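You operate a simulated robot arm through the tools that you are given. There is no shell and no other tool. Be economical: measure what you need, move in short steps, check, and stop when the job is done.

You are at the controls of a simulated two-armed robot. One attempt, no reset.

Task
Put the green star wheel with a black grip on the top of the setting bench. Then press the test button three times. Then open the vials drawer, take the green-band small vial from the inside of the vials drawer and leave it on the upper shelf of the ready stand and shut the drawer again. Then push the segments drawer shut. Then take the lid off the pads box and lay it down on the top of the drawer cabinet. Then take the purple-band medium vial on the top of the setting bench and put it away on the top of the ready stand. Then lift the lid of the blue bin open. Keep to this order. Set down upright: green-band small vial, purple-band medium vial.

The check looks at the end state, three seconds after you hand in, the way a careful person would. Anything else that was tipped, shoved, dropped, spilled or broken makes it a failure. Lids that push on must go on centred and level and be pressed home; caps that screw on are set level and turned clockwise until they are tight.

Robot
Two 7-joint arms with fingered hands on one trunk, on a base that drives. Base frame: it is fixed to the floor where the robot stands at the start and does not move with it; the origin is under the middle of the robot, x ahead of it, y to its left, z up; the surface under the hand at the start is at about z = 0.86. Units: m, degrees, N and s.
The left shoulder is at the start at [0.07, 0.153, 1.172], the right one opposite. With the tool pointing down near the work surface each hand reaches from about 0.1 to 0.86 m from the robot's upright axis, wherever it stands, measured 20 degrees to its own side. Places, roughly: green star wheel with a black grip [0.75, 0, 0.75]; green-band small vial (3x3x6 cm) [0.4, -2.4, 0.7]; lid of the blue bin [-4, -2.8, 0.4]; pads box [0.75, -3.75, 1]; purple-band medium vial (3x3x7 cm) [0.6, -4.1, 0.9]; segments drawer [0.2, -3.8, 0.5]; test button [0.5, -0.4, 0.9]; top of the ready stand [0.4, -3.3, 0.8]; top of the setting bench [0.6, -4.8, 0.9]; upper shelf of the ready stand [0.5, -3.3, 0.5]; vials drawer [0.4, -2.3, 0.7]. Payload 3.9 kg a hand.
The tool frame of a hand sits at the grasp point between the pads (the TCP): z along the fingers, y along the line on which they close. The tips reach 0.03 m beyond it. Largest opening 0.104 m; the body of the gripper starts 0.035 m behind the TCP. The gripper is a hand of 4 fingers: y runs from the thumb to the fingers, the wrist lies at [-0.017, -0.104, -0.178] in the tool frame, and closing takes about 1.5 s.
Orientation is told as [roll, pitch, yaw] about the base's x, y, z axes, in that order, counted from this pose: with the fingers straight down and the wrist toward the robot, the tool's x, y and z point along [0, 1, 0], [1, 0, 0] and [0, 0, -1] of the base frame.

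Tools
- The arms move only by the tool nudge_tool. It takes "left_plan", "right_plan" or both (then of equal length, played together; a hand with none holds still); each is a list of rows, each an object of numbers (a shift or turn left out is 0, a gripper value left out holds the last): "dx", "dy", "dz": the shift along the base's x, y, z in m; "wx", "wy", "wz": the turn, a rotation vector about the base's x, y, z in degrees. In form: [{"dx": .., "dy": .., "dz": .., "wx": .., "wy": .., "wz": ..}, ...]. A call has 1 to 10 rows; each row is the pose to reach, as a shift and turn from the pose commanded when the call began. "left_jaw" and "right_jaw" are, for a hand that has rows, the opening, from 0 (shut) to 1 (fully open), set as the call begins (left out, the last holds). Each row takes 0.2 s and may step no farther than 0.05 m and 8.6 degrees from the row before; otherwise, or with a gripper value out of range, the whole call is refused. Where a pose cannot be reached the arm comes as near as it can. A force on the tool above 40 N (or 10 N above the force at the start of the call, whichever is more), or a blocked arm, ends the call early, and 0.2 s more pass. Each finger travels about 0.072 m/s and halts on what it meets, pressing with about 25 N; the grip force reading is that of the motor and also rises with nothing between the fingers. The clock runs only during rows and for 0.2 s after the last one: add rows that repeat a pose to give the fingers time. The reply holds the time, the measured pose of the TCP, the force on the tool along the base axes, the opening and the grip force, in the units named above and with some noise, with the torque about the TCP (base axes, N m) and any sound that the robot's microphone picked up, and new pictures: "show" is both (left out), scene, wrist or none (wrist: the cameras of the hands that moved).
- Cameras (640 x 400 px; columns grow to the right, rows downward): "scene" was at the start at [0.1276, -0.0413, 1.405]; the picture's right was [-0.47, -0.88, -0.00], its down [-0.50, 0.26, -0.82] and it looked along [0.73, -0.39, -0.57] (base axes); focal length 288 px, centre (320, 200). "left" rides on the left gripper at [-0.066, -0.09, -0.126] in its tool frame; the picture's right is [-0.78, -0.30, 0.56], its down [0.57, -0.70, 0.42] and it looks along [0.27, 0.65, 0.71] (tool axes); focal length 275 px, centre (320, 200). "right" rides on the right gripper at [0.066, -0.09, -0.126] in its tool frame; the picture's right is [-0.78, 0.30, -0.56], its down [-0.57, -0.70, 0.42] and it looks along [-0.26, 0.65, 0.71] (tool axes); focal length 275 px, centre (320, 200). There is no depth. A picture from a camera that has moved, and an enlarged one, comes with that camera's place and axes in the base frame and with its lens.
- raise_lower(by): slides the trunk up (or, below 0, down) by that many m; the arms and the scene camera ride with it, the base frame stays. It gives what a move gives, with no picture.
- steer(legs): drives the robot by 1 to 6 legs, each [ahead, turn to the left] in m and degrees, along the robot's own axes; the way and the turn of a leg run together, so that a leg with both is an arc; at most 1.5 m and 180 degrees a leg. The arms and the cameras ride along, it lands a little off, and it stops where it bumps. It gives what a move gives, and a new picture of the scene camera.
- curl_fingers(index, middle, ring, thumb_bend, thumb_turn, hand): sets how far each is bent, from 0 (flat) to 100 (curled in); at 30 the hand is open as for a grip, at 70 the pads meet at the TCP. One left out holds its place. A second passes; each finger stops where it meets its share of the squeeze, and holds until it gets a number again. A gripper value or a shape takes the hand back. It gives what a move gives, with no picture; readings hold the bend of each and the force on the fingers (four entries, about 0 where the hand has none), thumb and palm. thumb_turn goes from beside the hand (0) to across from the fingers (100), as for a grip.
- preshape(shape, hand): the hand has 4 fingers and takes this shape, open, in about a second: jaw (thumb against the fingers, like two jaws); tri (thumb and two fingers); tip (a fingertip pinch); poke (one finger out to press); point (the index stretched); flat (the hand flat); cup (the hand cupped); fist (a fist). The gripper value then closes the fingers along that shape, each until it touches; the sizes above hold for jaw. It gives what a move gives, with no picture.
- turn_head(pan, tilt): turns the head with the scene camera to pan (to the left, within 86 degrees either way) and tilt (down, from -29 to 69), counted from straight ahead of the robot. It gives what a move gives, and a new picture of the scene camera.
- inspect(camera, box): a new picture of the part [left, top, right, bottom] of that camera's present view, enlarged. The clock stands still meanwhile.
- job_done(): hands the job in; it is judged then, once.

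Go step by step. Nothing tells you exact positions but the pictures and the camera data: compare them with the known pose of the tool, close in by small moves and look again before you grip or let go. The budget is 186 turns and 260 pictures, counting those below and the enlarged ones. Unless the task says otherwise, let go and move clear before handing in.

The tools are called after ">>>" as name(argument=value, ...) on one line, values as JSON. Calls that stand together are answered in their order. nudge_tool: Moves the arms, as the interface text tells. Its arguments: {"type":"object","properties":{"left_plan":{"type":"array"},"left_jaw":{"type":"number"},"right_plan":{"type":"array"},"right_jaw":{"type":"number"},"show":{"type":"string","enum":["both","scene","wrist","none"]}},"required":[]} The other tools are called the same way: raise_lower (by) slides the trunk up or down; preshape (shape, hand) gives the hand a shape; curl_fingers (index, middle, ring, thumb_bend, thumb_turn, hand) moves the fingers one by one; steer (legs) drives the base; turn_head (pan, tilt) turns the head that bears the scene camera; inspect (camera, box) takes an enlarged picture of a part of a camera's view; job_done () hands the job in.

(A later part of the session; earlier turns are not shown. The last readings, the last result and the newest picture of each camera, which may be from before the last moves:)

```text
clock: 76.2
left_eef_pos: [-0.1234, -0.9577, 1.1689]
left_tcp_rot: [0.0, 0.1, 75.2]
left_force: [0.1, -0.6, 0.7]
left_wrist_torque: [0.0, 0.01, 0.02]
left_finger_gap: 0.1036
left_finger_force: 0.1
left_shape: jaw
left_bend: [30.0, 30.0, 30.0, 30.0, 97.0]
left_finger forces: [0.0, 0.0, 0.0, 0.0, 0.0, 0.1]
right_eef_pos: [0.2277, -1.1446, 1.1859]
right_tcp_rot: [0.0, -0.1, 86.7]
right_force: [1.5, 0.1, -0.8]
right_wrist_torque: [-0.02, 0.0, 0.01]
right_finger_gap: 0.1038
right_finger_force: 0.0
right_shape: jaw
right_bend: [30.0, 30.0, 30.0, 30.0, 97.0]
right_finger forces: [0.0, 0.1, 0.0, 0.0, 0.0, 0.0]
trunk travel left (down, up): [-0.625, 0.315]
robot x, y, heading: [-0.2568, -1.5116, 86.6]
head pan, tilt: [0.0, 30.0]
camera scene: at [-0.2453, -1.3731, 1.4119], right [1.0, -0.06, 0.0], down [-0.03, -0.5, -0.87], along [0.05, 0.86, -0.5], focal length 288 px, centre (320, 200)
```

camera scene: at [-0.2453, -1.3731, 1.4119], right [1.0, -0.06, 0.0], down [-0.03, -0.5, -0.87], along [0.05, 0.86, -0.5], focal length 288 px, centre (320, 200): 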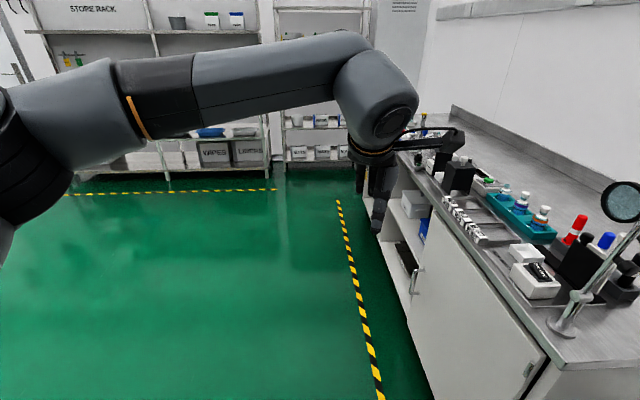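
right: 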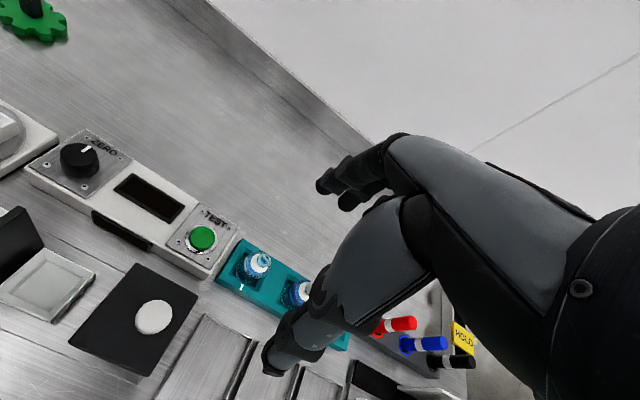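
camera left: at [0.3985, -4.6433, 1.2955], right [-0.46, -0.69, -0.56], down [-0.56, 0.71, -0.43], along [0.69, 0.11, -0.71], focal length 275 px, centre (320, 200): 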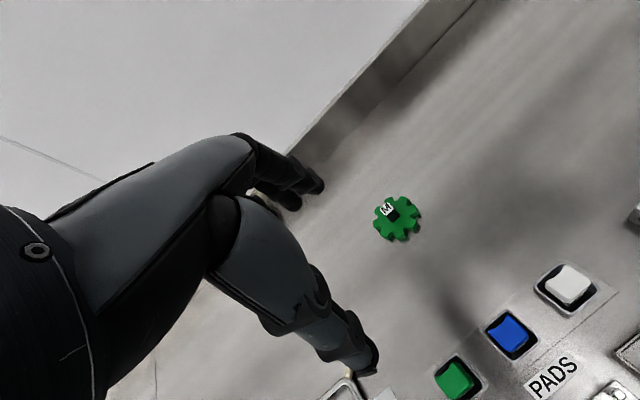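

A magnifier on a post stands at the near bench corner, close to the right hand. I'll look before going on.

>>> turn_head(pan=-55, tilt=25)

```text
clock: 77.4
left_eef_pos: [-0.1233, -0.9576, 1.1698]
left_tcp_rot: [0.0, 0.0, 75.2]
left_force: [0.0, -0.1, 1.2]
left_wrist_torque: [-0.03, 0.01, -0.01]
left_finger_gap: 0.1037
left_finger_force: 0.0
left_shape: jaw
left_bend: [30.0, 30.0, 30.0, 30.0, 97.0]
left_finger forces: [0.0, 0.0, 0.1, 0.0, 0.1, 0.1]
right_eef_pos: [0.2283, -1.1452, 1.1858]
right_tcp_rot: [0.0, 0.0, 86.7]
right_force: [0.5, 0.3, -0.5]
right_wrist_torque: [-0.01, -0.02, -0.01]
right_finger_gap: 0.1037
right_finger_force: 0.1
right_shape: jaw
right_bend: [30.0, 30.0, 30.0, 30.0, 97.0]
right_finger forces: [0.1, 0.0, 0.0, 0.1, 0.1, 0.0]
trunk travel left (down, up): [-0.625, 0.315]
robot x, y, heading: [-0.2535, -1.5118, 86.5]
head pan, tilt: [-55.0, 25.0]
camera scene: at [-0.1722, -1.4148, 1.4198], right [0.53, -0.85, 0.0], down [-0.36, -0.22, -0.91], along [0.77, 0.48, -0.42], focal length 288 px, centre (320, 200)
```

scene: 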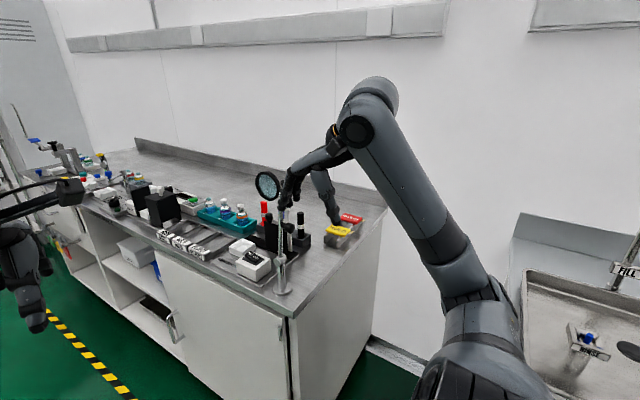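

There's about 20 cm of clearance to the magnifier. I'll swing away from the bench, then go up the aisle and turn to face the test station.

>>> steer(legs=[[0, 20], [0.7, 0], [0, -17], [0.65, 0], [0, -90]])

>>> turn_head(pan=-25, tilt=35)

```text
clock: 90.2
left_eef_pos: [0.1266, -0.2797, 1.169]
left_tcp_rot: [0.0, 0.1, -10.4]
left_force: [-0.2, -0.3, -0.9]
left_wrist_torque: [0.0, 0.0, -0.02]
left_finger_gap: 0.1039
left_finger_force: 0.1
left_shape: jaw
left_bend: [30.0, 30.0, 30.0, 30.0, 97.0]
left_finger forces: [0.0, 0.0, 0.1, 0.1, 0.1, 0.0]
right_eef_pos: [-0.0338, -0.645, 1.1871]
right_tcp_rot: [0.0, 0.0, 1.3]
right_force: [0.2, 0.3, 0.5]
right_wrist_torque: [0.01, -0.01, -0.01]
right_finger_gap: 0.1038
right_finger_force: 0.1
right_shape: jaw
right_bend: [30.0, 30.0, 30.0, 30.0, 97.0]
right_finger forces: [0.0, 0.1, 0.0, 0.0, 0.1, 0.1]
trunk travel left (down, up): [-0.625, 0.315]
robot x, y, heading: [-0.4411, -0.1924, 1.3]
head pan, tilt: [-55.0, 25.0]
camera scene: at [-0.3353, -0.2669, 1.4198], right [-0.81, -0.59, 0.0], down [-0.25, 0.34, -0.91], along [0.53, -0.73, -0.42], focal length 288 px, centre (320, 200)
```

scene: 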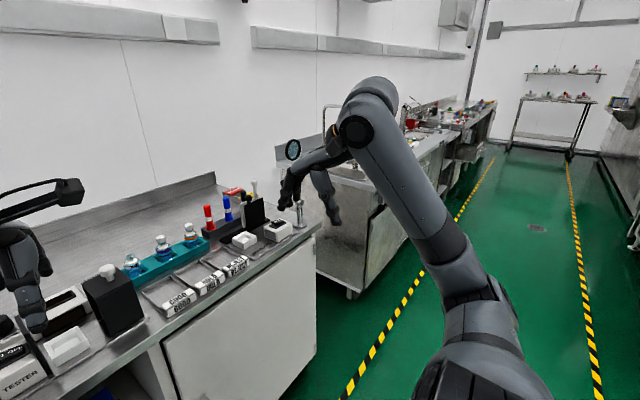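

```text
clock: 91.2
left_eef_pos: [0.1254, -0.2799, 1.1694]
left_tcp_rot: [0.0, -0.1, -10.5]
left_force: [-1.3, -1.4, 1.1]
left_wrist_torque: [-0.01, -0.02, 0.02]
left_finger_gap: 0.1038
left_finger_force: 0.0
left_shape: jaw
left_bend: [30.0, 30.0, 30.0, 30.0, 97.0]
left_finger forces: [0.1, 0.0, 0.0, 0.1, 0.1, 0.0]
right_eef_pos: [-0.033, -0.6435, 1.187]
right_tcp_rot: [0.0, 0.0, 1.2]
right_force: [0.3, -0.3, -0.1]
right_wrist_torque: [-0.02, 0.0, 0.05]
right_finger_gap: 0.1035
right_finger_force: 0.0
right_shape: jaw
right_bend: [30.0, 30.0, 30.0, 30.0, 97.0]
right_finger forces: [0.1, 0.1, 0.0, 0.0, 0.0, 0.0]
trunk travel left (down, up): [-0.625, 0.315]
robot x, y, heading: [-0.4355, -0.1946, 1.3]
head pan, tilt: [-25.0, 35.0]
camera scene: at [-0.3092, -0.2282, 1.4041], right [-0.41, -0.91, 0.0], down [-0.52, 0.23, -0.82], along [0.75, -0.33, -0.57], focal length 288 px, centre (320, 200)
```

scene: 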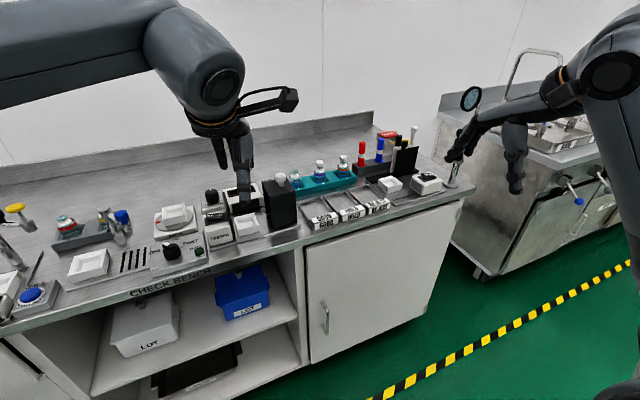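

I'll go forward 0.35 m, then make the right hand a poke shape for the button.

>>> steer(legs=[[0.36, -1]])

>>> preshape(hand="right", shape="poke")

>>> nudge_tool(left_plan=[{"dy": 0.04}, {"dy": 0.08}, {"dy": 0.12}, {"dy": 0.16}, {"dy": 0.2}], right_plan=[{"dy": 0.04}, {"dy": 0.08}, {"dy": 0.12}, {"dy": 0.16, "dx": 0.01}, {"dy": 0.2, "dx": 0.02}])

```text
clock: 93.5
left_eef_pos: [0.4809, -0.2878, 1.1689]
left_tcp_rot: [-0.1, -0.2, -11.7]
left_force: [-0.2, 0.4, -0.9]
left_wrist_torque: [0.0, 0.0, 0.01]
left_finger_gap: 0.1039
left_finger_force: 0.0
left_shape: jaw
left_bend: [30.0, 30.0, 30.0, 30.0, 97.0]
left_finger forces: [0.0, 0.0, 0.0, 0.0, 0.0, 0.0]
right_eef_pos: [0.3164, -0.6492, 1.1867]
right_tcp_rot: [0.0, 0.0, 0.0]
right_force: [-0.2, 0.2, 0.7]
right_wrist_torque: [-0.02, -0.05, -0.01]
right_finger_gap: 0.1037
right_finger_force: 0.1
right_shape: jaw
right_bend: [30.0, 30.0, 30.0, 30.0, 97.0]
right_finger forces: [0.0, 0.1, 0.1, 0.0, 0.0, 0.0]
trunk travel left (down, up): [-0.625, 0.315]
robot x, y, heading: [-0.0778, -0.19, 0.0]
head pan, tilt: [-25.0, 35.0]
camera scene: at [0.0487, -0.2273, 1.4041], right [-0.42, -0.91, 0.0], down [-0.52, 0.24, -0.82], along [0.74, -0.35, -0.57], focal length 288 px, centre (320, 200)
```

scene: 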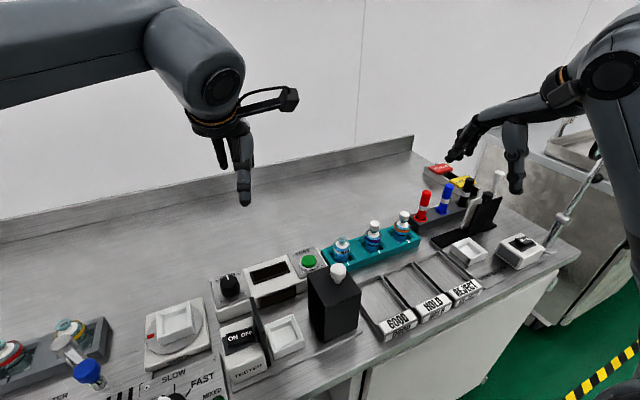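

```text
clock: 94.4
left_eef_pos: [0.4825, -0.2897, 1.1692]
left_tcp_rot: [0.1, -0.1, -11.7]
left_force: [0.9, -0.5, -0.4]
left_wrist_torque: [0.02, -0.04, 0.0]
left_finger_gap: 0.1039
left_finger_force: 0.1
left_shape: jaw
left_bend: [30.0, 30.0, 30.0, 30.0, 97.0]
left_finger forces: [0.0, 0.0, 0.0, 0.0, 0.0, 0.0]
right_eef_pos: [0.3161, -0.6484, 1.1852]
right_tcp_rot: [0.0, 0.0, 0.1]
right_force: [-0.5, -0.1, -0.3]
right_wrist_torque: [0.0, 0.01, -0.03]
right_finger_gap: 0.0002
right_finger_force: 0.0
right_shape: poke
right_bend: [70.0, 70.0, 99.0, 100.0, 100.0]
right_finger forces: [0.1, 0.0, 0.1, 0.0, 0.0, 0.0]
trunk travel left (down, up): [-0.625, 0.315]
robot x, y, heading: [-0.0788, -0.1909, 0.2]
head pan, tilt: [-25.0, 35.0]
```

```text
clock: 95.6
left_eef_pos: [0.4818, -0.0818, 1.1699]
left_tcp_rot: [-0.2, -0.2, -11.4]
left_force: [-0.1, 0.5, 0.6]
left_wrist_torque: [0.0, -0.03, -0.04]
left_finger_gap: 0.1036
left_finger_force: 0.1
left_shape: jaw
left_bend: [30.0, 30.0, 30.0, 30.0, 97.0]
left_finger forces: [0.0, 0.0, 0.1, 0.1, 0.1, 0.1]
right_eef_pos: [0.3334, -0.4437, 1.1874]
right_tcp_rot: [-0.2, -0.1, 0.0]
right_force: [0.2, 0.3, 0.2]
right_wrist_torque: [-0.06, 0.0, 0.03]
right_finger_gap: 0.0002
right_finger_force: 0.1
right_shape: poke
right_bend: [70.0, 70.0, 99.0, 100.0, 100.0]
right_finger forces: [0.1, 0.1, 0.0, 0.1, 0.0, 0.0]
trunk travel left (down, up): [-0.625, 0.315]
robot x, y, heading: [-0.0788, -0.192, 0.1]
head pan, tilt: [-25.0, 35.0]
camera scene: at [0.0479, -0.2225, 1.4043], right [-0.42, -0.91, 0.0], down [-0.52, 0.24, -0.82], along [0.74, -0.35, -0.57], focal length 288 px, centre (320, 200)
camera right: at [0.2445, -0.3767, 1.3111], right [0.3, -0.77, 0.56], down [-0.7, -0.57, -0.42], along [0.65, -0.27, -0.71], focal length 275 px, centre (320, 200)
camera left: at [0.3813, -0.1287, 1.2956], right [-0.44, -0.7, -0.56], down [-0.57, 0.7, -0.43], along [0.69, 0.13, -0.71], focal length 275 px, centre (320, 200)
```

scene: 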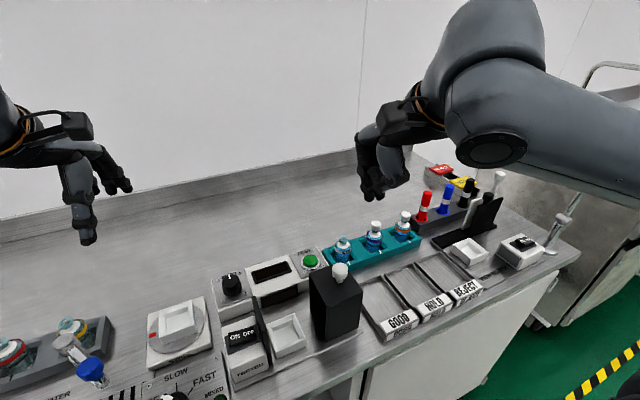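
right: 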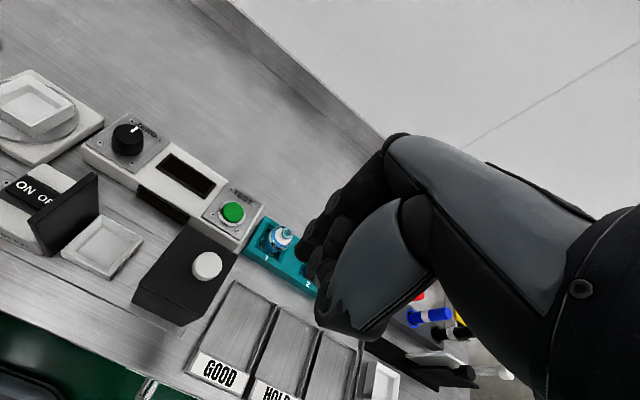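
left: 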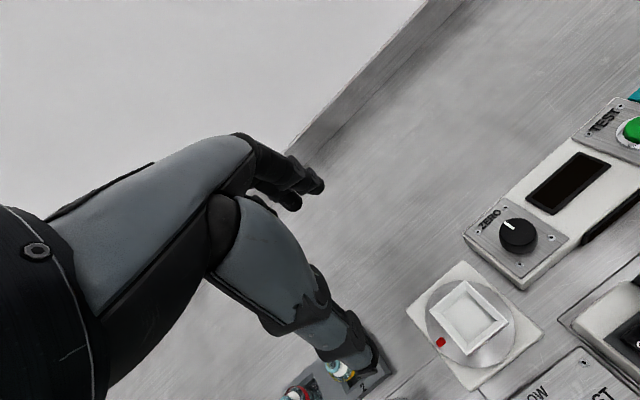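

I'll check where the poke fingertip is relative to the grasp point.

>>> inspect(camera="right", box=[200, 130, 440, 350])

>>> inspect(camera="scene", box=[280, 70, 460, 290])

```text
1.82 times, centred on (320, 240) of right
camera zoom: at [0.2445, -0.3767, 1.3111], right [0.3, -0.77, 0.56], down [-0.7, -0.57, -0.42], along [0.65, -0.27, -0.71], focal length 500 px, centre (320, 127)
```

zoom: 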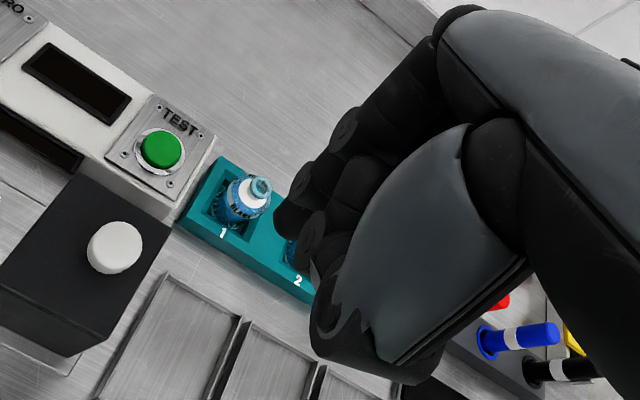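

```text
1.82 times, centred on (370, 180) of scene
camera zoom: at [0.0479, -0.2225, 1.4043], right [-0.42, -0.91, 0.0], down [-0.52, 0.24, -0.82], along [0.74, -0.35, -0.57], focal length 524 px, centre (229, 236)
```

zoom: 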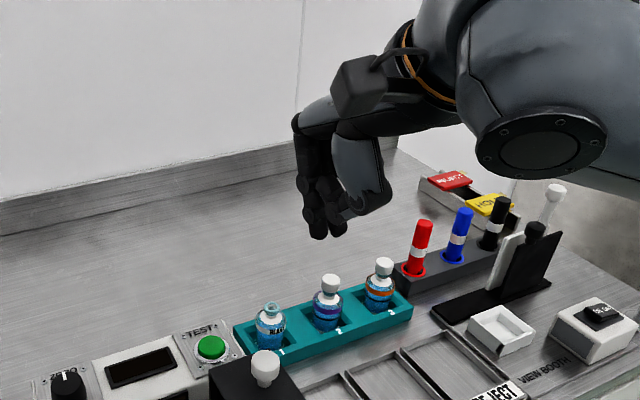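

The button is consistently at (0.479, -0.401). I'll curl the middle finger in so only the index tip sticks out, then move above the button.

>>> curl_fingers(hand="right", index=60, middle=100, ring=100, thumb_bend=100)

>>> nudge_tool(right_plan=[{"dx": 0.04, "dy": 0.01, "dz": -0.03}, {"dx": 0.08, "dy": 0.02, "dz": -0.06}, {"dx": 0.12, "dy": 0.03, "dz": -0.09}, {"dx": 0.146, "dy": 0.043, "dz": -0.12}, {"dx": 0.146, "dy": 0.043, "dz": -0.15}, {"dx": 0.146, "dy": 0.043, "dz": -0.19}])

```text
clock: 96.6
left_eef_pos: [0.4829, -0.0875, 1.1702]
left_tcp_rot: [0.0, -0.1, -11.6]
left_force: [0.9, 0.4, 0.2]
left_wrist_torque: [-0.01, -0.01, 0.01]
left_finger_gap: 0.1039
left_finger_force: 0.2
left_shape: jaw
left_bend: [30.0, 30.0, 30.0, 30.0, 97.0]
left_finger forces: [0.1, 0.0, 0.0, 0.1, 0.1, 0.0]
right_eef_pos: [0.3339, -0.4464, 1.1855]
right_tcp_rot: [-0.1, 0.0, 0.1]
right_force: [-0.6, 0.4, 0.3]
right_wrist_torque: [-0.01, 0.02, 0.0]
right_finger_gap: 0.0239
right_finger_force: 0.0
right_shape: fingers
right_bend: [34.0, 100.0, 100.0, 100.0, 100.0]
right_finger forces: [0.0, 0.1, 0.0, 0.0, 0.1, 0.0]
trunk travel left (down, up): [-0.625, 0.315]
robot x, y, heading: [-0.0791, -0.189, -0.2]
head pan, tilt: [-25.0, 35.0]
```

```text
refused: row 1 steps farther than a row can; nothing moved
```

>>> nudge_tool(right_plan=[{"dx": 0.03, "dy": 0.01, "dz": -0.02}, {"dx": 0.06, "dy": 0.02, "dz": -0.05}, {"dx": 0.09, "dy": 0.03, "dz": -0.08}, {"dx": 0.12, "dy": 0.04, "dz": -0.11}, {"dx": 0.146, "dy": 0.044, "dz": -0.14}, {"dx": 0.146, "dy": 0.044, "dz": -0.17}])

```text
clock: 98.0
left_eef_pos: [0.4831, -0.0883, 1.1702]
left_tcp_rot: [0.0, 0.0, -11.6]
left_force: [-0.2, -0.6, 0.2]
left_wrist_torque: [0.01, -0.05, -0.01]
left_finger_gap: 0.1037
left_finger_force: 0.1
left_shape: jaw
left_bend: [30.0, 30.0, 30.0, 30.0, 97.0]
left_finger forces: [0.0, 0.0, 0.0, 0.1, 0.0, 0.0]
right_eef_pos: [0.4807, -0.4062, 1.0135]
right_tcp_rot: [0.1, 0.0, 0.0]
right_force: [-0.2, 0.2, -0.5]
right_wrist_torque: [0.0, 0.0, 0.02]
right_finger_gap: 0.0235
right_finger_force: 0.1
right_shape: fingers
right_bend: [34.0, 100.0, 100.0, 100.0, 100.0]
right_finger forces: [0.1, 0.0, 0.0, 0.0, 0.0, 0.1]
trunk travel left (down, up): [-0.625, 0.315]
robot x, y, heading: [-0.082, -0.1911, -0.1]
head pan, tilt: [-25.0, 35.0]
camera scene: at [0.0496, -0.2277, 1.404], right [-0.42, -0.91, 0.0], down [-0.52, 0.24, -0.82], along [0.74, -0.35, -0.57], focal length 288 px, centre (320, 200)
camera right: at [0.3915, -0.34, 1.1384], right [0.3, -0.78, 0.56], down [-0.7, -0.57, -0.43], along [0.65, -0.26, -0.71], focal length 275 px, centre (320, 200)
```

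scene: 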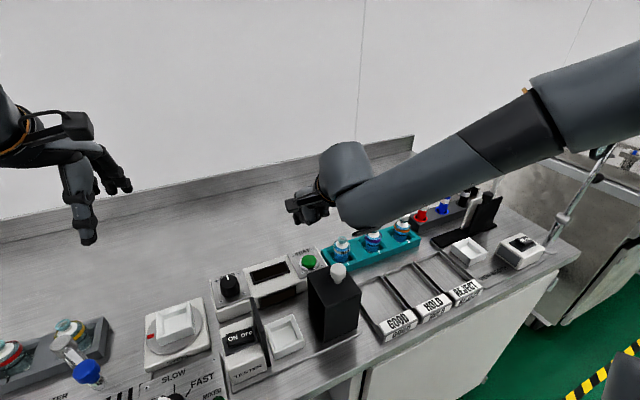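
right: 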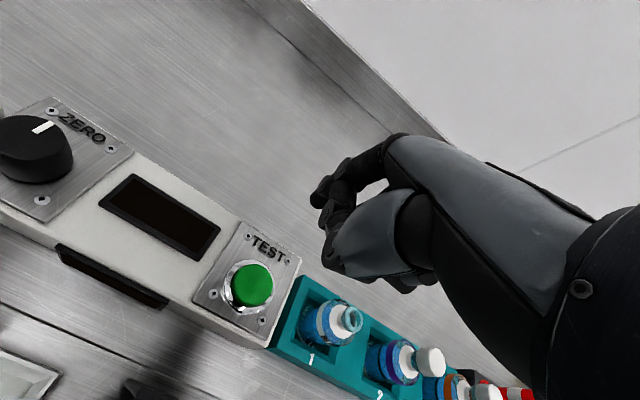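

>>> inspect(camera="right", box=[240, 120, 460, 310])

>>> inspect(camera="scene", box=[250, 130, 410, 290])

```text
2.11 times, centred on (350, 215) of right
camera zoom: at [0.3915, -0.34, 1.1384], right [0.3, -0.78, 0.56], down [-0.7, -0.57, -0.43], along [0.65, -0.26, -0.71], focal length 580 px, centre (257, 168)
```

zoom: 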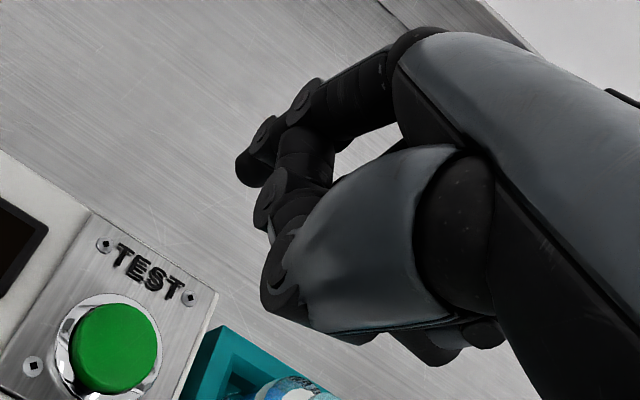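

```text
2.50 times, centred on (330, 210) of scene
camera zoom: at [0.0496, -0.2277, 1.404], right [-0.42, -0.91, 0.0], down [-0.52, 0.24, -0.82], along [0.74, -0.35, -0.57], focal length 720 px, centre (295, 175)
```

zoom: 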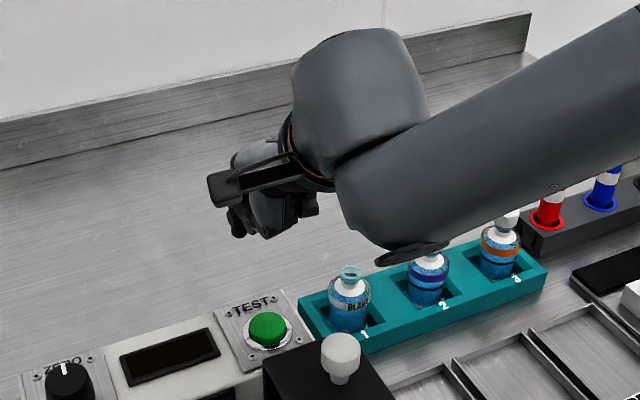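

The poke shape put its tips about 2 cm below the grasp point and centred, and the button is 3.5 cm wide. I'll go back to poke and move lower.

>>> preshape(hand="right", shape="poke")

>>> nudge_tool(right_plan=[{"dy": 0.003, "dz": -0.02}, {"dy": 0.003, "dz": -0.04}, {"dy": 0.003, "dz": -0.05}])

>>> inspect(camera="right", box=[200, 150, 420, 340])

```text
clock: 98.9
left_eef_pos: [0.4829, -0.0873, 1.1703]
left_tcp_rot: [0.0, -0.1, -11.6]
left_force: [-0.5, -0.3, -0.5]
left_wrist_torque: [0.04, 0.0, -0.02]
left_finger_gap: 0.1037
left_finger_force: 0.1
left_shape: jaw
left_bend: [30.0, 30.0, 30.0, 30.0, 97.0]
left_finger forces: [0.0, 0.0, 0.0, 0.0, 0.1, 0.1]
right_eef_pos: [0.4795, -0.4061, 1.0141]
right_tcp_rot: [0.0, 0.0, 0.0]
right_force: [-0.1, -0.7, -0.1]
right_wrist_torque: [-0.02, -0.01, -0.03]
right_finger_gap: 0.0
right_finger_force: 0.0
right_shape: poke
right_bend: [70.0, 70.0, 99.0, 100.0, 100.0]
right_finger forces: [0.0, 0.0, 0.1, 0.1, 0.0, 0.1]
trunk travel left (down, up): [-0.625, 0.315]
robot x, y, heading: [-0.0794, -0.1903, 0.2]
head pan, tilt: [-25.0, 35.0]
```

```text
clock: 99.7
left_eef_pos: [0.4823, -0.0868, 1.17]
left_tcp_rot: [0.1, 0.1, -11.6]
left_force: [0.6, 1.0, 0.2]
left_wrist_torque: [-0.01, -0.01, 0.01]
left_finger_gap: 0.1038
left_finger_force: 0.0
left_shape: jaw
left_bend: [30.0, 30.0, 30.0, 30.0, 97.0]
left_finger forces: [0.0, 0.0, 0.0, 0.1, 0.0, 0.1]
right_eef_pos: [0.4822, -0.4035, 0.9656]
right_tcp_rot: [0.1, 0.0, -0.1]
right_force: [1.2, -0.3, -0.1]
right_wrist_torque: [0.01, -0.02, -0.01]
right_finger_gap: 0.0
right_finger_force: 0.2
right_shape: poke
right_bend: [70.0, 70.0, 99.0, 100.0, 100.0]
right_finger forces: [0.0, 0.0, 0.0, 0.0, 0.0, 0.1]
trunk travel left (down, up): [-0.625, 0.315]
robot x, y, heading: [-0.0813, -0.1883, -0.1]
head pan, tilt: [-25.0, 35.0]
camera scene: at [0.0493, -0.2272, 1.4041], right [-0.42, -0.91, 0.0], down [-0.52, 0.24, -0.82], along [0.74, -0.35, -0.57], focal length 288 px, centre (320, 200)
camera right: at [0.3926, -0.3365, 1.0907], right [0.3, -0.78, 0.56], down [-0.7, -0.57, -0.42], along [0.65, -0.26, -0.71], focal length 275 px, centre (320, 200)
```

scene: 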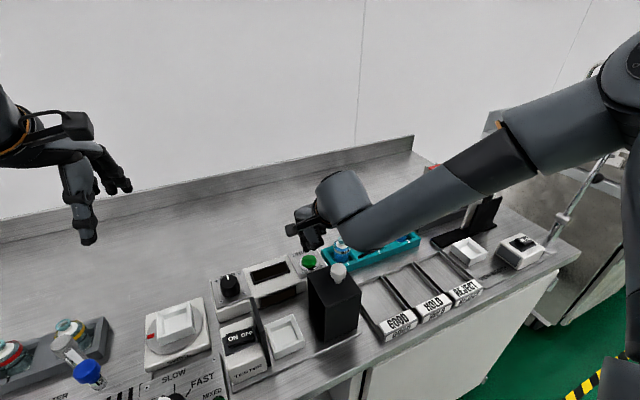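
right: 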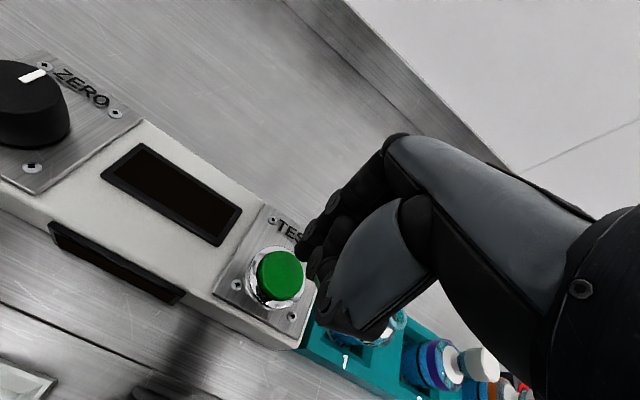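

```text
2.11 times, centred on (310, 245) of right
camera zoom: at [0.3926, -0.3365, 1.0907], right [0.3, -0.78, 0.56], down [-0.7, -0.57, -0.42], along [0.65, -0.26, -0.71], focal length 580 px, centre (341, 105)
```

zoom: 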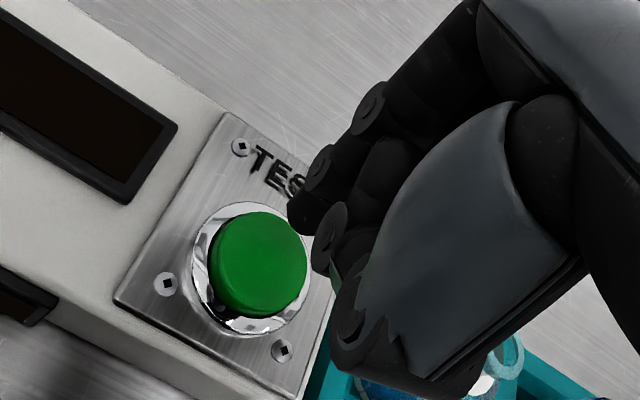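

The tips are over the button and bottle 1 is about 2 cm clear of the hand. I'll go down in small rows until I feel the button.

>>> nudge_tool(right_plan=[{"dx": -0.002, "dz": -0.01}, {"dx": -0.002, "dz": -0.018}, {"dx": -0.002, "dz": -0.024}, {"dx": -0.002, "dz": -0.028}], show="wrist")

>>> inspect(camera="right", box=[200, 150, 420, 340])

```text
clock: 100.7
left_eef_pos: [0.4817, -0.088, 1.1713]
left_tcp_rot: [0.0, -0.1, -11.5]
left_force: [0.4, -0.1, -0.2]
left_wrist_torque: [-0.02, 0.0, 0.01]
left_finger_gap: 0.1037
left_finger_force: 0.1
left_shape: jaw
left_bend: [30.0, 30.0, 30.0, 30.0, 97.0]
left_finger forces: [0.0, 0.0, 0.0, 0.0, 0.0, 0.1]
right_eef_pos: [0.4805, -0.4038, 0.9418]
right_tcp_rot: [-0.1, -0.5, -0.1]
right_force: [2.8, -4.2, 19.3]
right_wrist_torque: [-0.23, -0.05, 0.03]
right_finger_gap: 0.0
right_finger_force: 0.0
right_shape: poke
right_bend: [70.0, 70.0, 99.0, 100.0, 100.0]
right_finger forces: [3.3, 16.0, 0.0, 0.1, 0.0, 0.0]
trunk travel left (down, up): [-0.625, 0.315]
robot x, y, heading: [-0.0796, -0.192, -0.0]
head pan, tilt: [-25.0, 35.0]
heard: click
camera right: at [0.3903, -0.3372, 1.0664], right [0.29, -0.78, 0.56], down [-0.7, -0.57, -0.43], along [0.65, -0.27, -0.71], focal length 275 px, centre (320, 200)
```

right: 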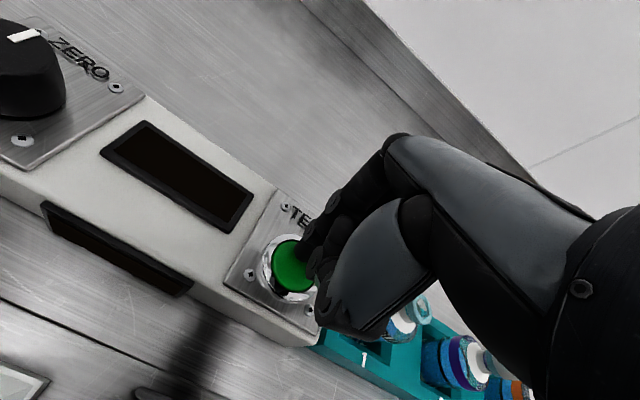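

```text
2.11 times, centred on (310, 245) of right
camera zoom: at [0.3903, -0.3372, 1.0664], right [0.29, -0.78, 0.56], down [-0.7, -0.57, -0.43], along [0.65, -0.27, -0.71], focal length 580 px, centre (341, 105)
```

zoom: 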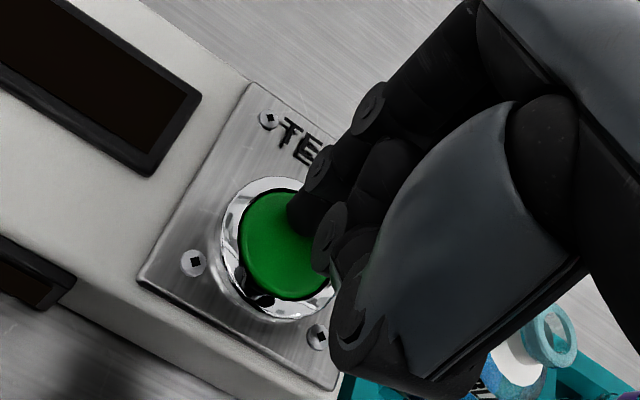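

I heard a click, which is press one. I'll raise the finger fully and press again.

>>> nudge_tool(right_plan=[{"dz": 0.008}, {"dz": 0.02}, {"dz": 0.02}], show="none")

>>> nudge_tool(right_plan=[{"dz": -0.01}, {"dz": -0.016}, {"dz": -0.02}], show="none")

>>> nudge_tool(right_plan=[{"dz": 0.008}, {"dz": 0.02}, {"dz": 0.02}], show="none")

```text
clock: 101.5
left_eef_pos: [0.4836, -0.087, 1.1707]
left_tcp_rot: [0.0, 0.1, -11.5]
left_force: [-0.1, 0.1, 0.3]
left_wrist_torque: [0.0, 0.01, -0.02]
left_finger_gap: 0.1037
left_finger_force: 0.0
left_shape: jaw
left_bend: [30.0, 30.0, 30.0, 30.0, 97.0]
left_finger forces: [0.0, 0.1, 0.0, 0.0, 0.0, 0.0]
right_eef_pos: [0.4782, -0.4025, 0.9569]
right_tcp_rot: [0.0, 0.2, 0.0]
right_force: [-0.5, 0.4, 0.1]
right_wrist_torque: [-0.02, 0.0, -0.01]
right_finger_gap: 0.0
right_finger_force: 0.1
right_shape: poke
right_bend: [70.0, 70.0, 99.0, 100.0, 100.0]
right_finger forces: [0.0, 0.0, 0.0, 0.0, 0.0, 0.1]
trunk travel left (down, up): [-0.625, 0.315]
robot x, y, heading: [-0.0798, -0.1868, 0.0]
head pan, tilt: [-25.0, 35.0]
```

```text
clock: 102.3
left_eef_pos: [0.4813, -0.0874, 1.1708]
left_tcp_rot: [-0.1, -0.1, -11.6]
left_force: [0.0, 0.9, -0.1]
left_wrist_torque: [0.01, 0.01, -0.02]
left_finger_gap: 0.1041
left_finger_force: 0.1
left_shape: jaw
left_bend: [30.0, 30.0, 30.0, 30.0, 97.0]
left_finger forces: [0.0, 0.1, 0.0, 0.0, 0.1, 0.0]
right_eef_pos: [0.4795, -0.4045, 0.9423]
right_tcp_rot: [0.0, -0.3, -0.2]
right_force: [3.6, -3.4, 16.7]
right_wrist_torque: [-0.2, -0.08, 0.04]
right_finger_gap: 0.0
right_finger_force: 0.1
right_shape: poke
right_bend: [70.0, 70.0, 99.0, 100.0, 100.0]
right_finger forces: [1.8, 15.2, 0.0, 0.1, 0.1, 0.0]
trunk travel left (down, up): [-0.625, 0.315]
robot x, y, heading: [-0.0777, -0.1884, -0.1]
head pan, tilt: [-25.0, 35.0]
heard: click
```

```text
clock: 103.1
left_eef_pos: [0.483, -0.0863, 1.1698]
left_tcp_rot: [0.1, 0.0, -11.4]
left_force: [-0.8, 0.3, 1.0]
left_wrist_torque: [0.02, 0.0, -0.03]
left_finger_gap: 0.1039
left_finger_force: 0.0
left_shape: jaw
left_bend: [30.0, 30.0, 30.0, 30.0, 97.0]
left_finger forces: [0.0, 0.0, 0.0, 0.1, 0.1, 0.0]
right_eef_pos: [0.4801, -0.4022, 0.9578]
right_tcp_rot: [-0.1, 0.1, 0.0]
right_force: [0.3, 0.1, -0.2]
right_wrist_torque: [-0.03, 0.02, 0.01]
right_finger_gap: 0.0001
right_finger_force: 0.0
right_shape: poke
right_bend: [70.0, 70.0, 99.0, 100.0, 100.0]
right_finger forces: [0.1, 0.0, 0.0, 0.0, 0.0, 0.0]
trunk travel left (down, up): [-0.625, 0.315]
robot x, y, heading: [-0.0778, -0.1897, 0.2]
head pan, tilt: [-25.0, 35.0]
```

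That was the second click. Now the third press, then I'll retract upward.

>>> nudge_tool(right_plan=[{"dz": -0.01}, {"dz": -0.016}, {"dz": -0.02}], show="none")

>>> nudge_tool(right_plan=[{"dz": 0.02}, {"dz": 0.06}, {"dz": 0.1}, {"dz": 0.14}, {"dz": 0.18}, {"dz": 0.22}, {"dx": -0.04, "dz": 0.24}, {"dx": -0.08, "dz": 0.24}], show="scene")

```text
clock: 103.9
left_eef_pos: [0.4822, -0.0875, 1.1715]
left_tcp_rot: [0.0, 0.0, -11.6]
left_force: [-0.3, 0.3, 0.2]
left_wrist_torque: [0.0, 0.01, 0.0]
left_finger_gap: 0.1037
left_finger_force: 0.1
left_shape: jaw
left_bend: [30.0, 30.0, 30.0, 30.0, 97.0]
left_finger forces: [0.1, 0.0, 0.1, 0.0, 0.0, 0.0]
right_eef_pos: [0.4799, -0.4024, 0.9422]
right_tcp_rot: [-0.1, -0.4, -0.1]
right_force: [3.6, -3.4, 19.0]
right_wrist_torque: [-0.23, -0.07, 0.02]
right_finger_gap: 0.0
right_finger_force: 0.1
right_shape: poke
right_bend: [70.0, 70.0, 99.0, 100.0, 100.0]
right_finger forces: [3.3, 16.9, 0.0, 0.0, 0.1, 0.0]
trunk travel left (down, up): [-0.625, 0.315]
robot x, y, heading: [-0.0829, -0.1908, 0.1]
head pan, tilt: [-25.0, 35.0]
heard: click
```

```text
clock: 105.7
left_eef_pos: [0.4813, -0.0887, 1.1703]
left_tcp_rot: [0.1, -0.1, -11.6]
left_force: [-0.5, 0.5, 0.6]
left_wrist_torque: [0.02, 0.0, -0.03]
left_finger_gap: 0.1037
left_finger_force: 0.1
left_shape: jaw
left_bend: [30.0, 30.0, 30.0, 30.0, 97.0]
left_finger forces: [0.1, 0.0, 0.0, 0.1, 0.1, 0.0]
right_eef_pos: [0.3988, -0.4049, 1.1791]
right_tcp_rot: [0.0, 0.0, 0.1]
right_force: [-0.5, 0.0, 0.0]
right_wrist_torque: [0.01, 0.01, 0.04]
right_finger_gap: 0.0
right_finger_force: 0.1
right_shape: poke
right_bend: [70.0, 70.0, 99.0, 100.0, 100.0]
right_finger forces: [0.0, 0.0, 0.0, 0.0, 0.0, 0.1]
trunk travel left (down, up): [-0.625, 0.315]
robot x, y, heading: [-0.08, -0.1947, -0.2]
head pan, tilt: [-25.0, 35.0]
camera scene: at [0.0476, -0.2288, 1.4042], right [-0.42, -0.91, 0.0], down [-0.52, 0.24, -0.82], along [0.74, -0.35, -0.57], focal length 288 px, centre (320, 200)
```

scene: 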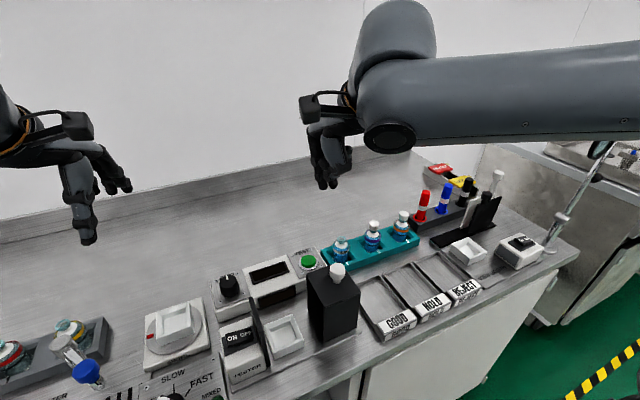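

Three clicks heard. Next is the vials drawer at y about -2.3; I'll back out and drive there.

>>> steer(legs=[[-0.4, 0], [0, -90], [1.5, 0], [0.65, 0]])

>>> preshape(hand="right", shape="jaw")

>>> steer(legs=[[0, 90]])

>>> turn_head(pan=-5, tilt=40)

```text
clock: 122.2
left_eef_pos: [-0.3735, -2.8803, 1.1707]
left_tcp_rot: [0.0, -0.1, -101.6]
left_force: [-0.2, -0.8, -0.4]
left_wrist_torque: [0.0, -0.01, 0.02]
left_finger_gap: 0.1037
left_finger_force: 0.2
left_shape: jaw
left_bend: [30.0, 30.0, 30.0, 30.0, 97.0]
left_finger forces: [0.0, 0.0, 0.0, 0.0, 0.1, 0.1]
right_eef_pos: [-0.6884, -2.7977, 1.1791]
right_tcp_rot: [-0.1, 0.0, -90.2]
right_force: [-0.4, -0.2, -0.7]
right_wrist_torque: [-0.02, 0.0, 0.0]
right_finger_gap: 0.0001
right_finger_force: 0.1
right_shape: poke
right_bend: [70.0, 70.0, 99.0, 100.0, 100.0]
right_finger forces: [0.0, 0.1, 0.0, 0.0, 0.1, 0.0]
trunk travel left (down, up): [-0.625, 0.315]
robot x, y, heading: [-0.4758, -2.3227, -90.1]
head pan, tilt: [-25.0, 35.0]
camera scene: at [-0.5127, -2.4472, 1.4041], right [-0.91, 0.42, 0.0], down [0.24, 0.52, -0.82], along [-0.35, -0.74, -0.57], focal length 288 px, centre (320, 200)
```

scene: 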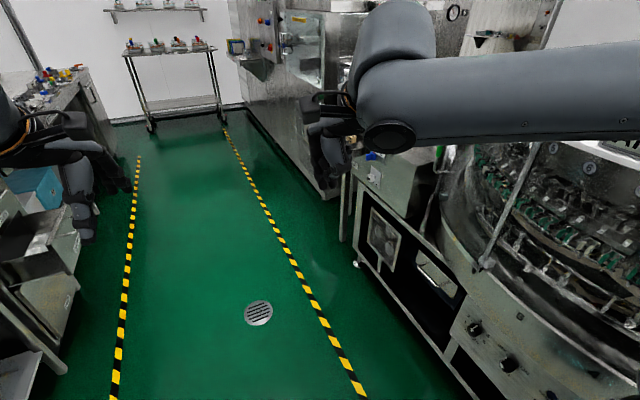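

```text
clock: 123.1
left_eef_pos: [-0.3727, -2.8819, 1.1705]
left_tcp_rot: [0.0, -0.1, -101.6]
left_force: [-0.7, -0.2, 0.3]
left_wrist_torque: [0.01, 0.01, -0.03]
left_finger_gap: 0.1036
left_finger_force: 0.1
left_shape: jaw
left_bend: [30.0, 30.0, 30.0, 30.0, 97.0]
left_finger forces: [0.0, 0.0, 0.1, 0.0, 0.0, 0.0]
right_eef_pos: [-0.689, -2.7979, 1.1783]
right_tcp_rot: [0.0, 0.0, -90.0]
right_force: [-0.5, 0.1, -0.8]
right_wrist_torque: [0.03, -0.01, -0.03]
right_finger_gap: 0.1038
right_finger_force: 0.1
right_shape: jaw
right_bend: [30.0, 30.0, 30.0, 30.0, 97.0]
right_finger forces: [0.0, 0.1, 0.0, 0.0, 0.0, 0.0]
trunk travel left (down, up): [-0.625, 0.315]
robot x, y, heading: [-0.4776, -2.3157, -90.2]
head pan, tilt: [-25.0, 35.0]
```

```text
clock: 127.3
left_eef_pos: [0.0889, -2.2201, 1.1709]
left_tcp_rot: [0.0, -0.1, -12.0]
left_force: [-0.2, -0.4, -0.3]
left_wrist_torque: [0.01, 0.01, 0.01]
left_finger_gap: 0.104
left_finger_force: 0.1
left_shape: jaw
left_bend: [30.0, 30.0, 30.0, 30.0, 97.0]
left_finger forces: [0.0, 0.1, 0.0, 0.0, 0.0, 0.1]
right_eef_pos: [0.0045, -2.5351, 1.1796]
right_tcp_rot: [0.0, 0.0, -0.5]
right_force: [0.6, 0.3, 0.1]
right_wrist_torque: [-0.01, 0.0, 0.0]
right_finger_gap: 0.1038
right_finger_force: 0.0
right_shape: jaw
right_bend: [30.0, 30.0, 30.0, 30.0, 97.0]
right_finger forces: [0.0, 0.0, 0.0, 0.1, 0.0, 0.0]
trunk travel left (down, up): [-0.625, 0.315]
robot x, y, heading: [-0.4772, -2.3184, -0.5]
head pan, tilt: [-25.0, 35.0]
camera scene: at [-0.3456, -2.3561, 1.4041], right [-0.43, -0.9, 0.0], down [-0.52, 0.25, -0.82], along [0.74, -0.35, -0.57], focal length 288 px, centre (320, 200)
```

scene: 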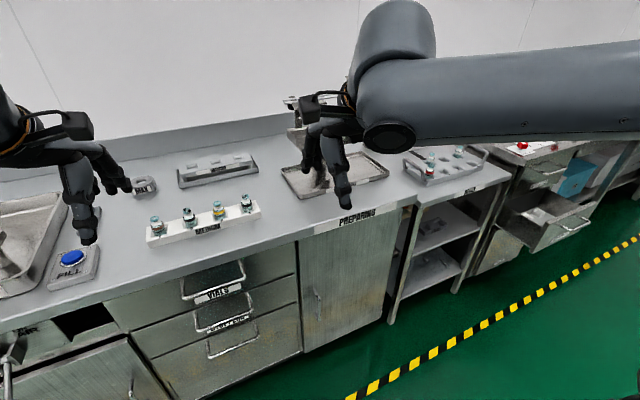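

```text
clock: 128.1
left_eef_pos: [0.0886, -2.2191, 1.1711]
left_tcp_rot: [-0.1, -0.1, -12.0]
left_force: [-0.1, -0.2, 0.3]
left_wrist_torque: [0.0, -0.02, -0.02]
left_finger_gap: 0.1037
left_finger_force: 0.0
left_shape: jaw
left_bend: [30.0, 30.0, 30.0, 30.0, 97.0]
left_finger forces: [0.0, 0.0, 0.0, 0.2, 0.1, 0.0]
right_eef_pos: [0.0043, -2.5357, 1.1792]
right_tcp_rot: [0.0, 0.0, -0.4]
right_force: [0.1, 0.2, -0.5]
right_wrist_torque: [0.01, -0.01, 0.0]
right_finger_gap: 0.1038
right_finger_force: 0.0
right_shape: jaw
right_bend: [30.0, 30.0, 30.0, 30.0, 97.0]
right_finger forces: [0.0, 0.0, 0.0, 0.0, 0.0, 0.0]
trunk travel left (down, up): [-0.625, 0.315]
robot x, y, heading: [-0.4709, -2.3185, -0.8]
head pan, tilt: [-5.0, 40.0]
camera scene: at [-0.3405, -2.3264, 1.3965], right [-0.1, -1.0, 0.0], down [-0.64, 0.06, -0.77], along [0.76, -0.07, -0.64], focal length 288 px, centre (320, 200)
```

scene: 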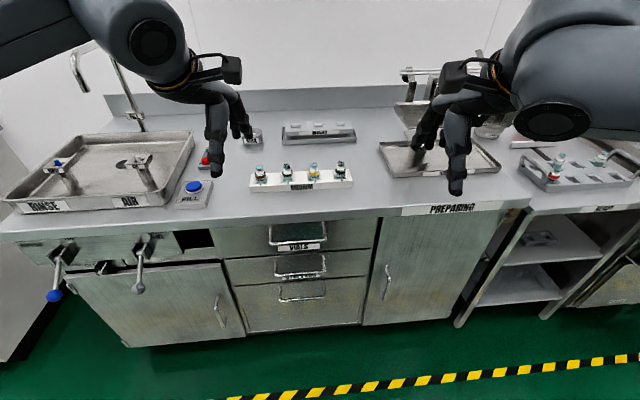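

The top drawer labelled VIALS has a bar handle at about (0.24, -2.31, 0.75). I'll zoom in on it.

>>> inspect(camera="scene", box=[210, 200, 390, 340])

>>> inspect(camera="scene", box=[440, 130, 640, 330])

```text
2.86 times, centred on (300, 270) of scene
camera zoom: at [-0.3405, -2.3264, 1.3965], right [-0.1, -1.0, 0.0], down [-0.64, 0.06, -0.77], along [0.76, -0.07, -0.64], focal length 823 px, centre (377, 0)
```

zoom: 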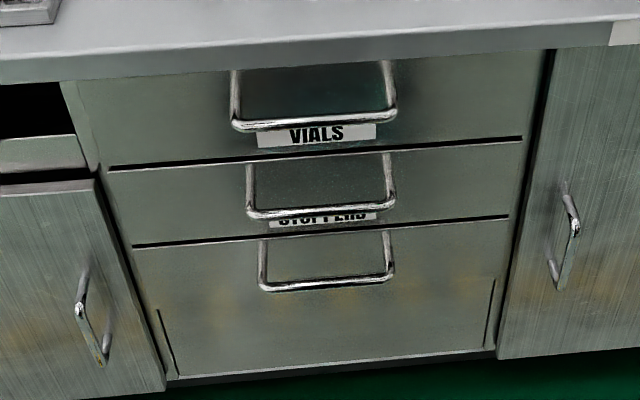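

```text
2.00 times, centred on (540, 230) of scene
camera zoom: at [-0.3405, -2.3264, 1.3965], right [-0.1, -1.0, 0.0], down [-0.64, 0.06, -0.77], along [0.76, -0.07, -0.64], focal length 576 px, centre (-120, 140)
```

zoom: 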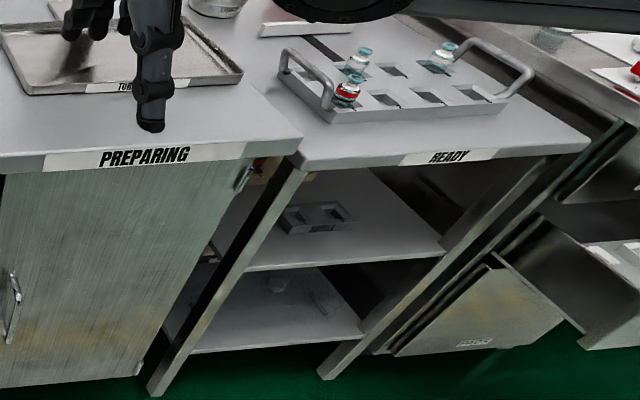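

I'll use the left hand on the bar handle. First I'll square up its yaw, then pitch the fingers forward in front of the drawer.

>>> nudge_tool(left_plan=[{"wz": 6, "dx": -0.02, "dy": -0.03, "dz": -0.02}, {"wz": 12, "dx": -0.04, "dy": -0.06, "dz": -0.04}, {"wz": 12, "dx": -0.06, "dy": -0.09, "dz": -0.07}], right_plan=[{"dy": -0.03}, {"dy": -0.06}, {"dy": -0.1}], show="none")

>>> nudge_tool(left_plan=[{"wy": -8, "dz": -0.02}, {"wy": -16, "dz": -0.05}, {"wy": -24, "dz": -0.08}, {"wy": -32, "dz": -0.11}, {"wy": -40, "dz": -0.14}, {"wy": -48, "dz": -0.17}, {"wy": -54, "dz": -0.2}, {"wy": -60, "dz": -0.22}], left_jaw=0.7, show="both")

```text
clock: 128.9
left_eef_pos: [0.0309, -2.312, 1.0996]
left_tcp_rot: [0.1, 0.0, 0.1]
left_force: [-0.5, 0.1, -0.4]
left_wrist_torque: [0.02, -0.03, -0.02]
left_finger_gap: 0.1039
left_finger_force: 0.0
left_shape: jaw
left_bend: [30.0, 30.0, 30.0, 30.0, 97.0]
left_finger forces: [0.0, 0.1, 0.0, 0.0, 0.0, 0.0]
right_eef_pos: [0.0016, -2.6376, 1.1785]
right_tcp_rot: [0.1, 0.2, -0.3]
right_force: [0.4, 0.2, 1.2]
right_wrist_torque: [0.02, 0.03, 0.0]
right_finger_gap: 0.1043
right_finger_force: 0.1
right_shape: jaw
right_bend: [30.0, 30.0, 30.0, 30.0, 97.0]
right_finger forces: [0.0, 0.1, 0.1, 0.1, 0.0, 0.0]
trunk travel left (down, up): [-0.625, 0.315]
robot x, y, heading: [-0.4762, -2.3144, -0.5]
head pan, tilt: [-5.0, 40.0]
```

```text
clock: 130.7
left_eef_pos: [0.0283, -2.3089, 0.8794]
left_tcp_rot: [-0.1, -60.2, -0.1]
left_force: [0.2, -0.4, 0.4]
left_wrist_torque: [-0.01, 0.0, 0.02]
left_finger_gap: 0.0732
left_finger_force: 0.0
left_shape: jaw
left_bend: [27.0, 37.0, 34.0, 56.0, 99.0]
left_finger forces: [0.0, 0.0, 0.0, 0.0, 0.0, 0.0]
right_eef_pos: [0.0031, -2.6375, 1.18]
right_tcp_rot: [0.0, 0.0, -0.4]
right_force: [-0.1, 0.0, 0.0]
right_wrist_torque: [0.03, 0.0, 0.0]
right_finger_gap: 0.1039
right_finger_force: 0.0
right_shape: jaw
right_bend: [30.0, 30.0, 30.0, 30.0, 97.0]
right_finger forces: [0.0, 0.0, 0.0, 0.1, 0.0, 0.1]
trunk travel left (down, up): [-0.625, 0.315]
robot x, y, heading: [-0.4738, -2.3234, -0.4]
head pan, tilt: [-5.0, 40.0]
camera scene: at [-0.3404, -2.328, 1.3966], right [-0.09, -1.0, 0.0], down [-0.64, 0.06, -0.77], along [0.76, -0.07, -0.64], focal length 288 px, centre (320, 200)
camera left: at [-0.1243, -2.3751, 0.8641], right [0.34, -0.78, -0.53], down [0.02, 0.57, -0.82], along [0.94, 0.26, 0.21], focal length 275 px, centre (320, 200)
```

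scene: 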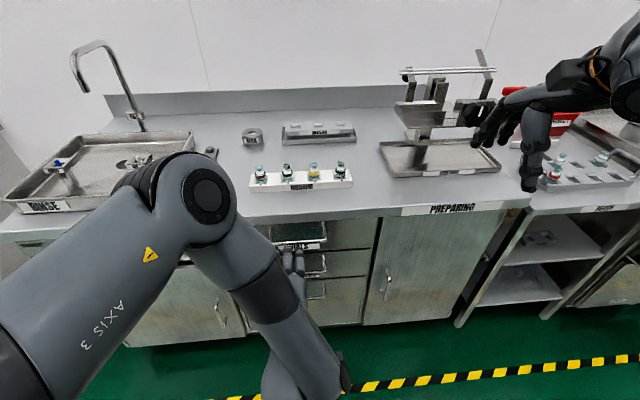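
left: 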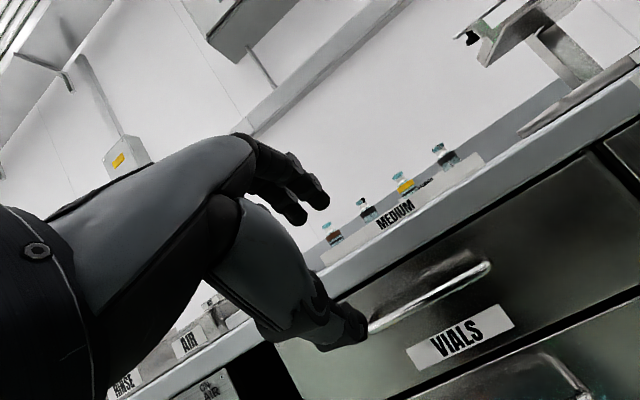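

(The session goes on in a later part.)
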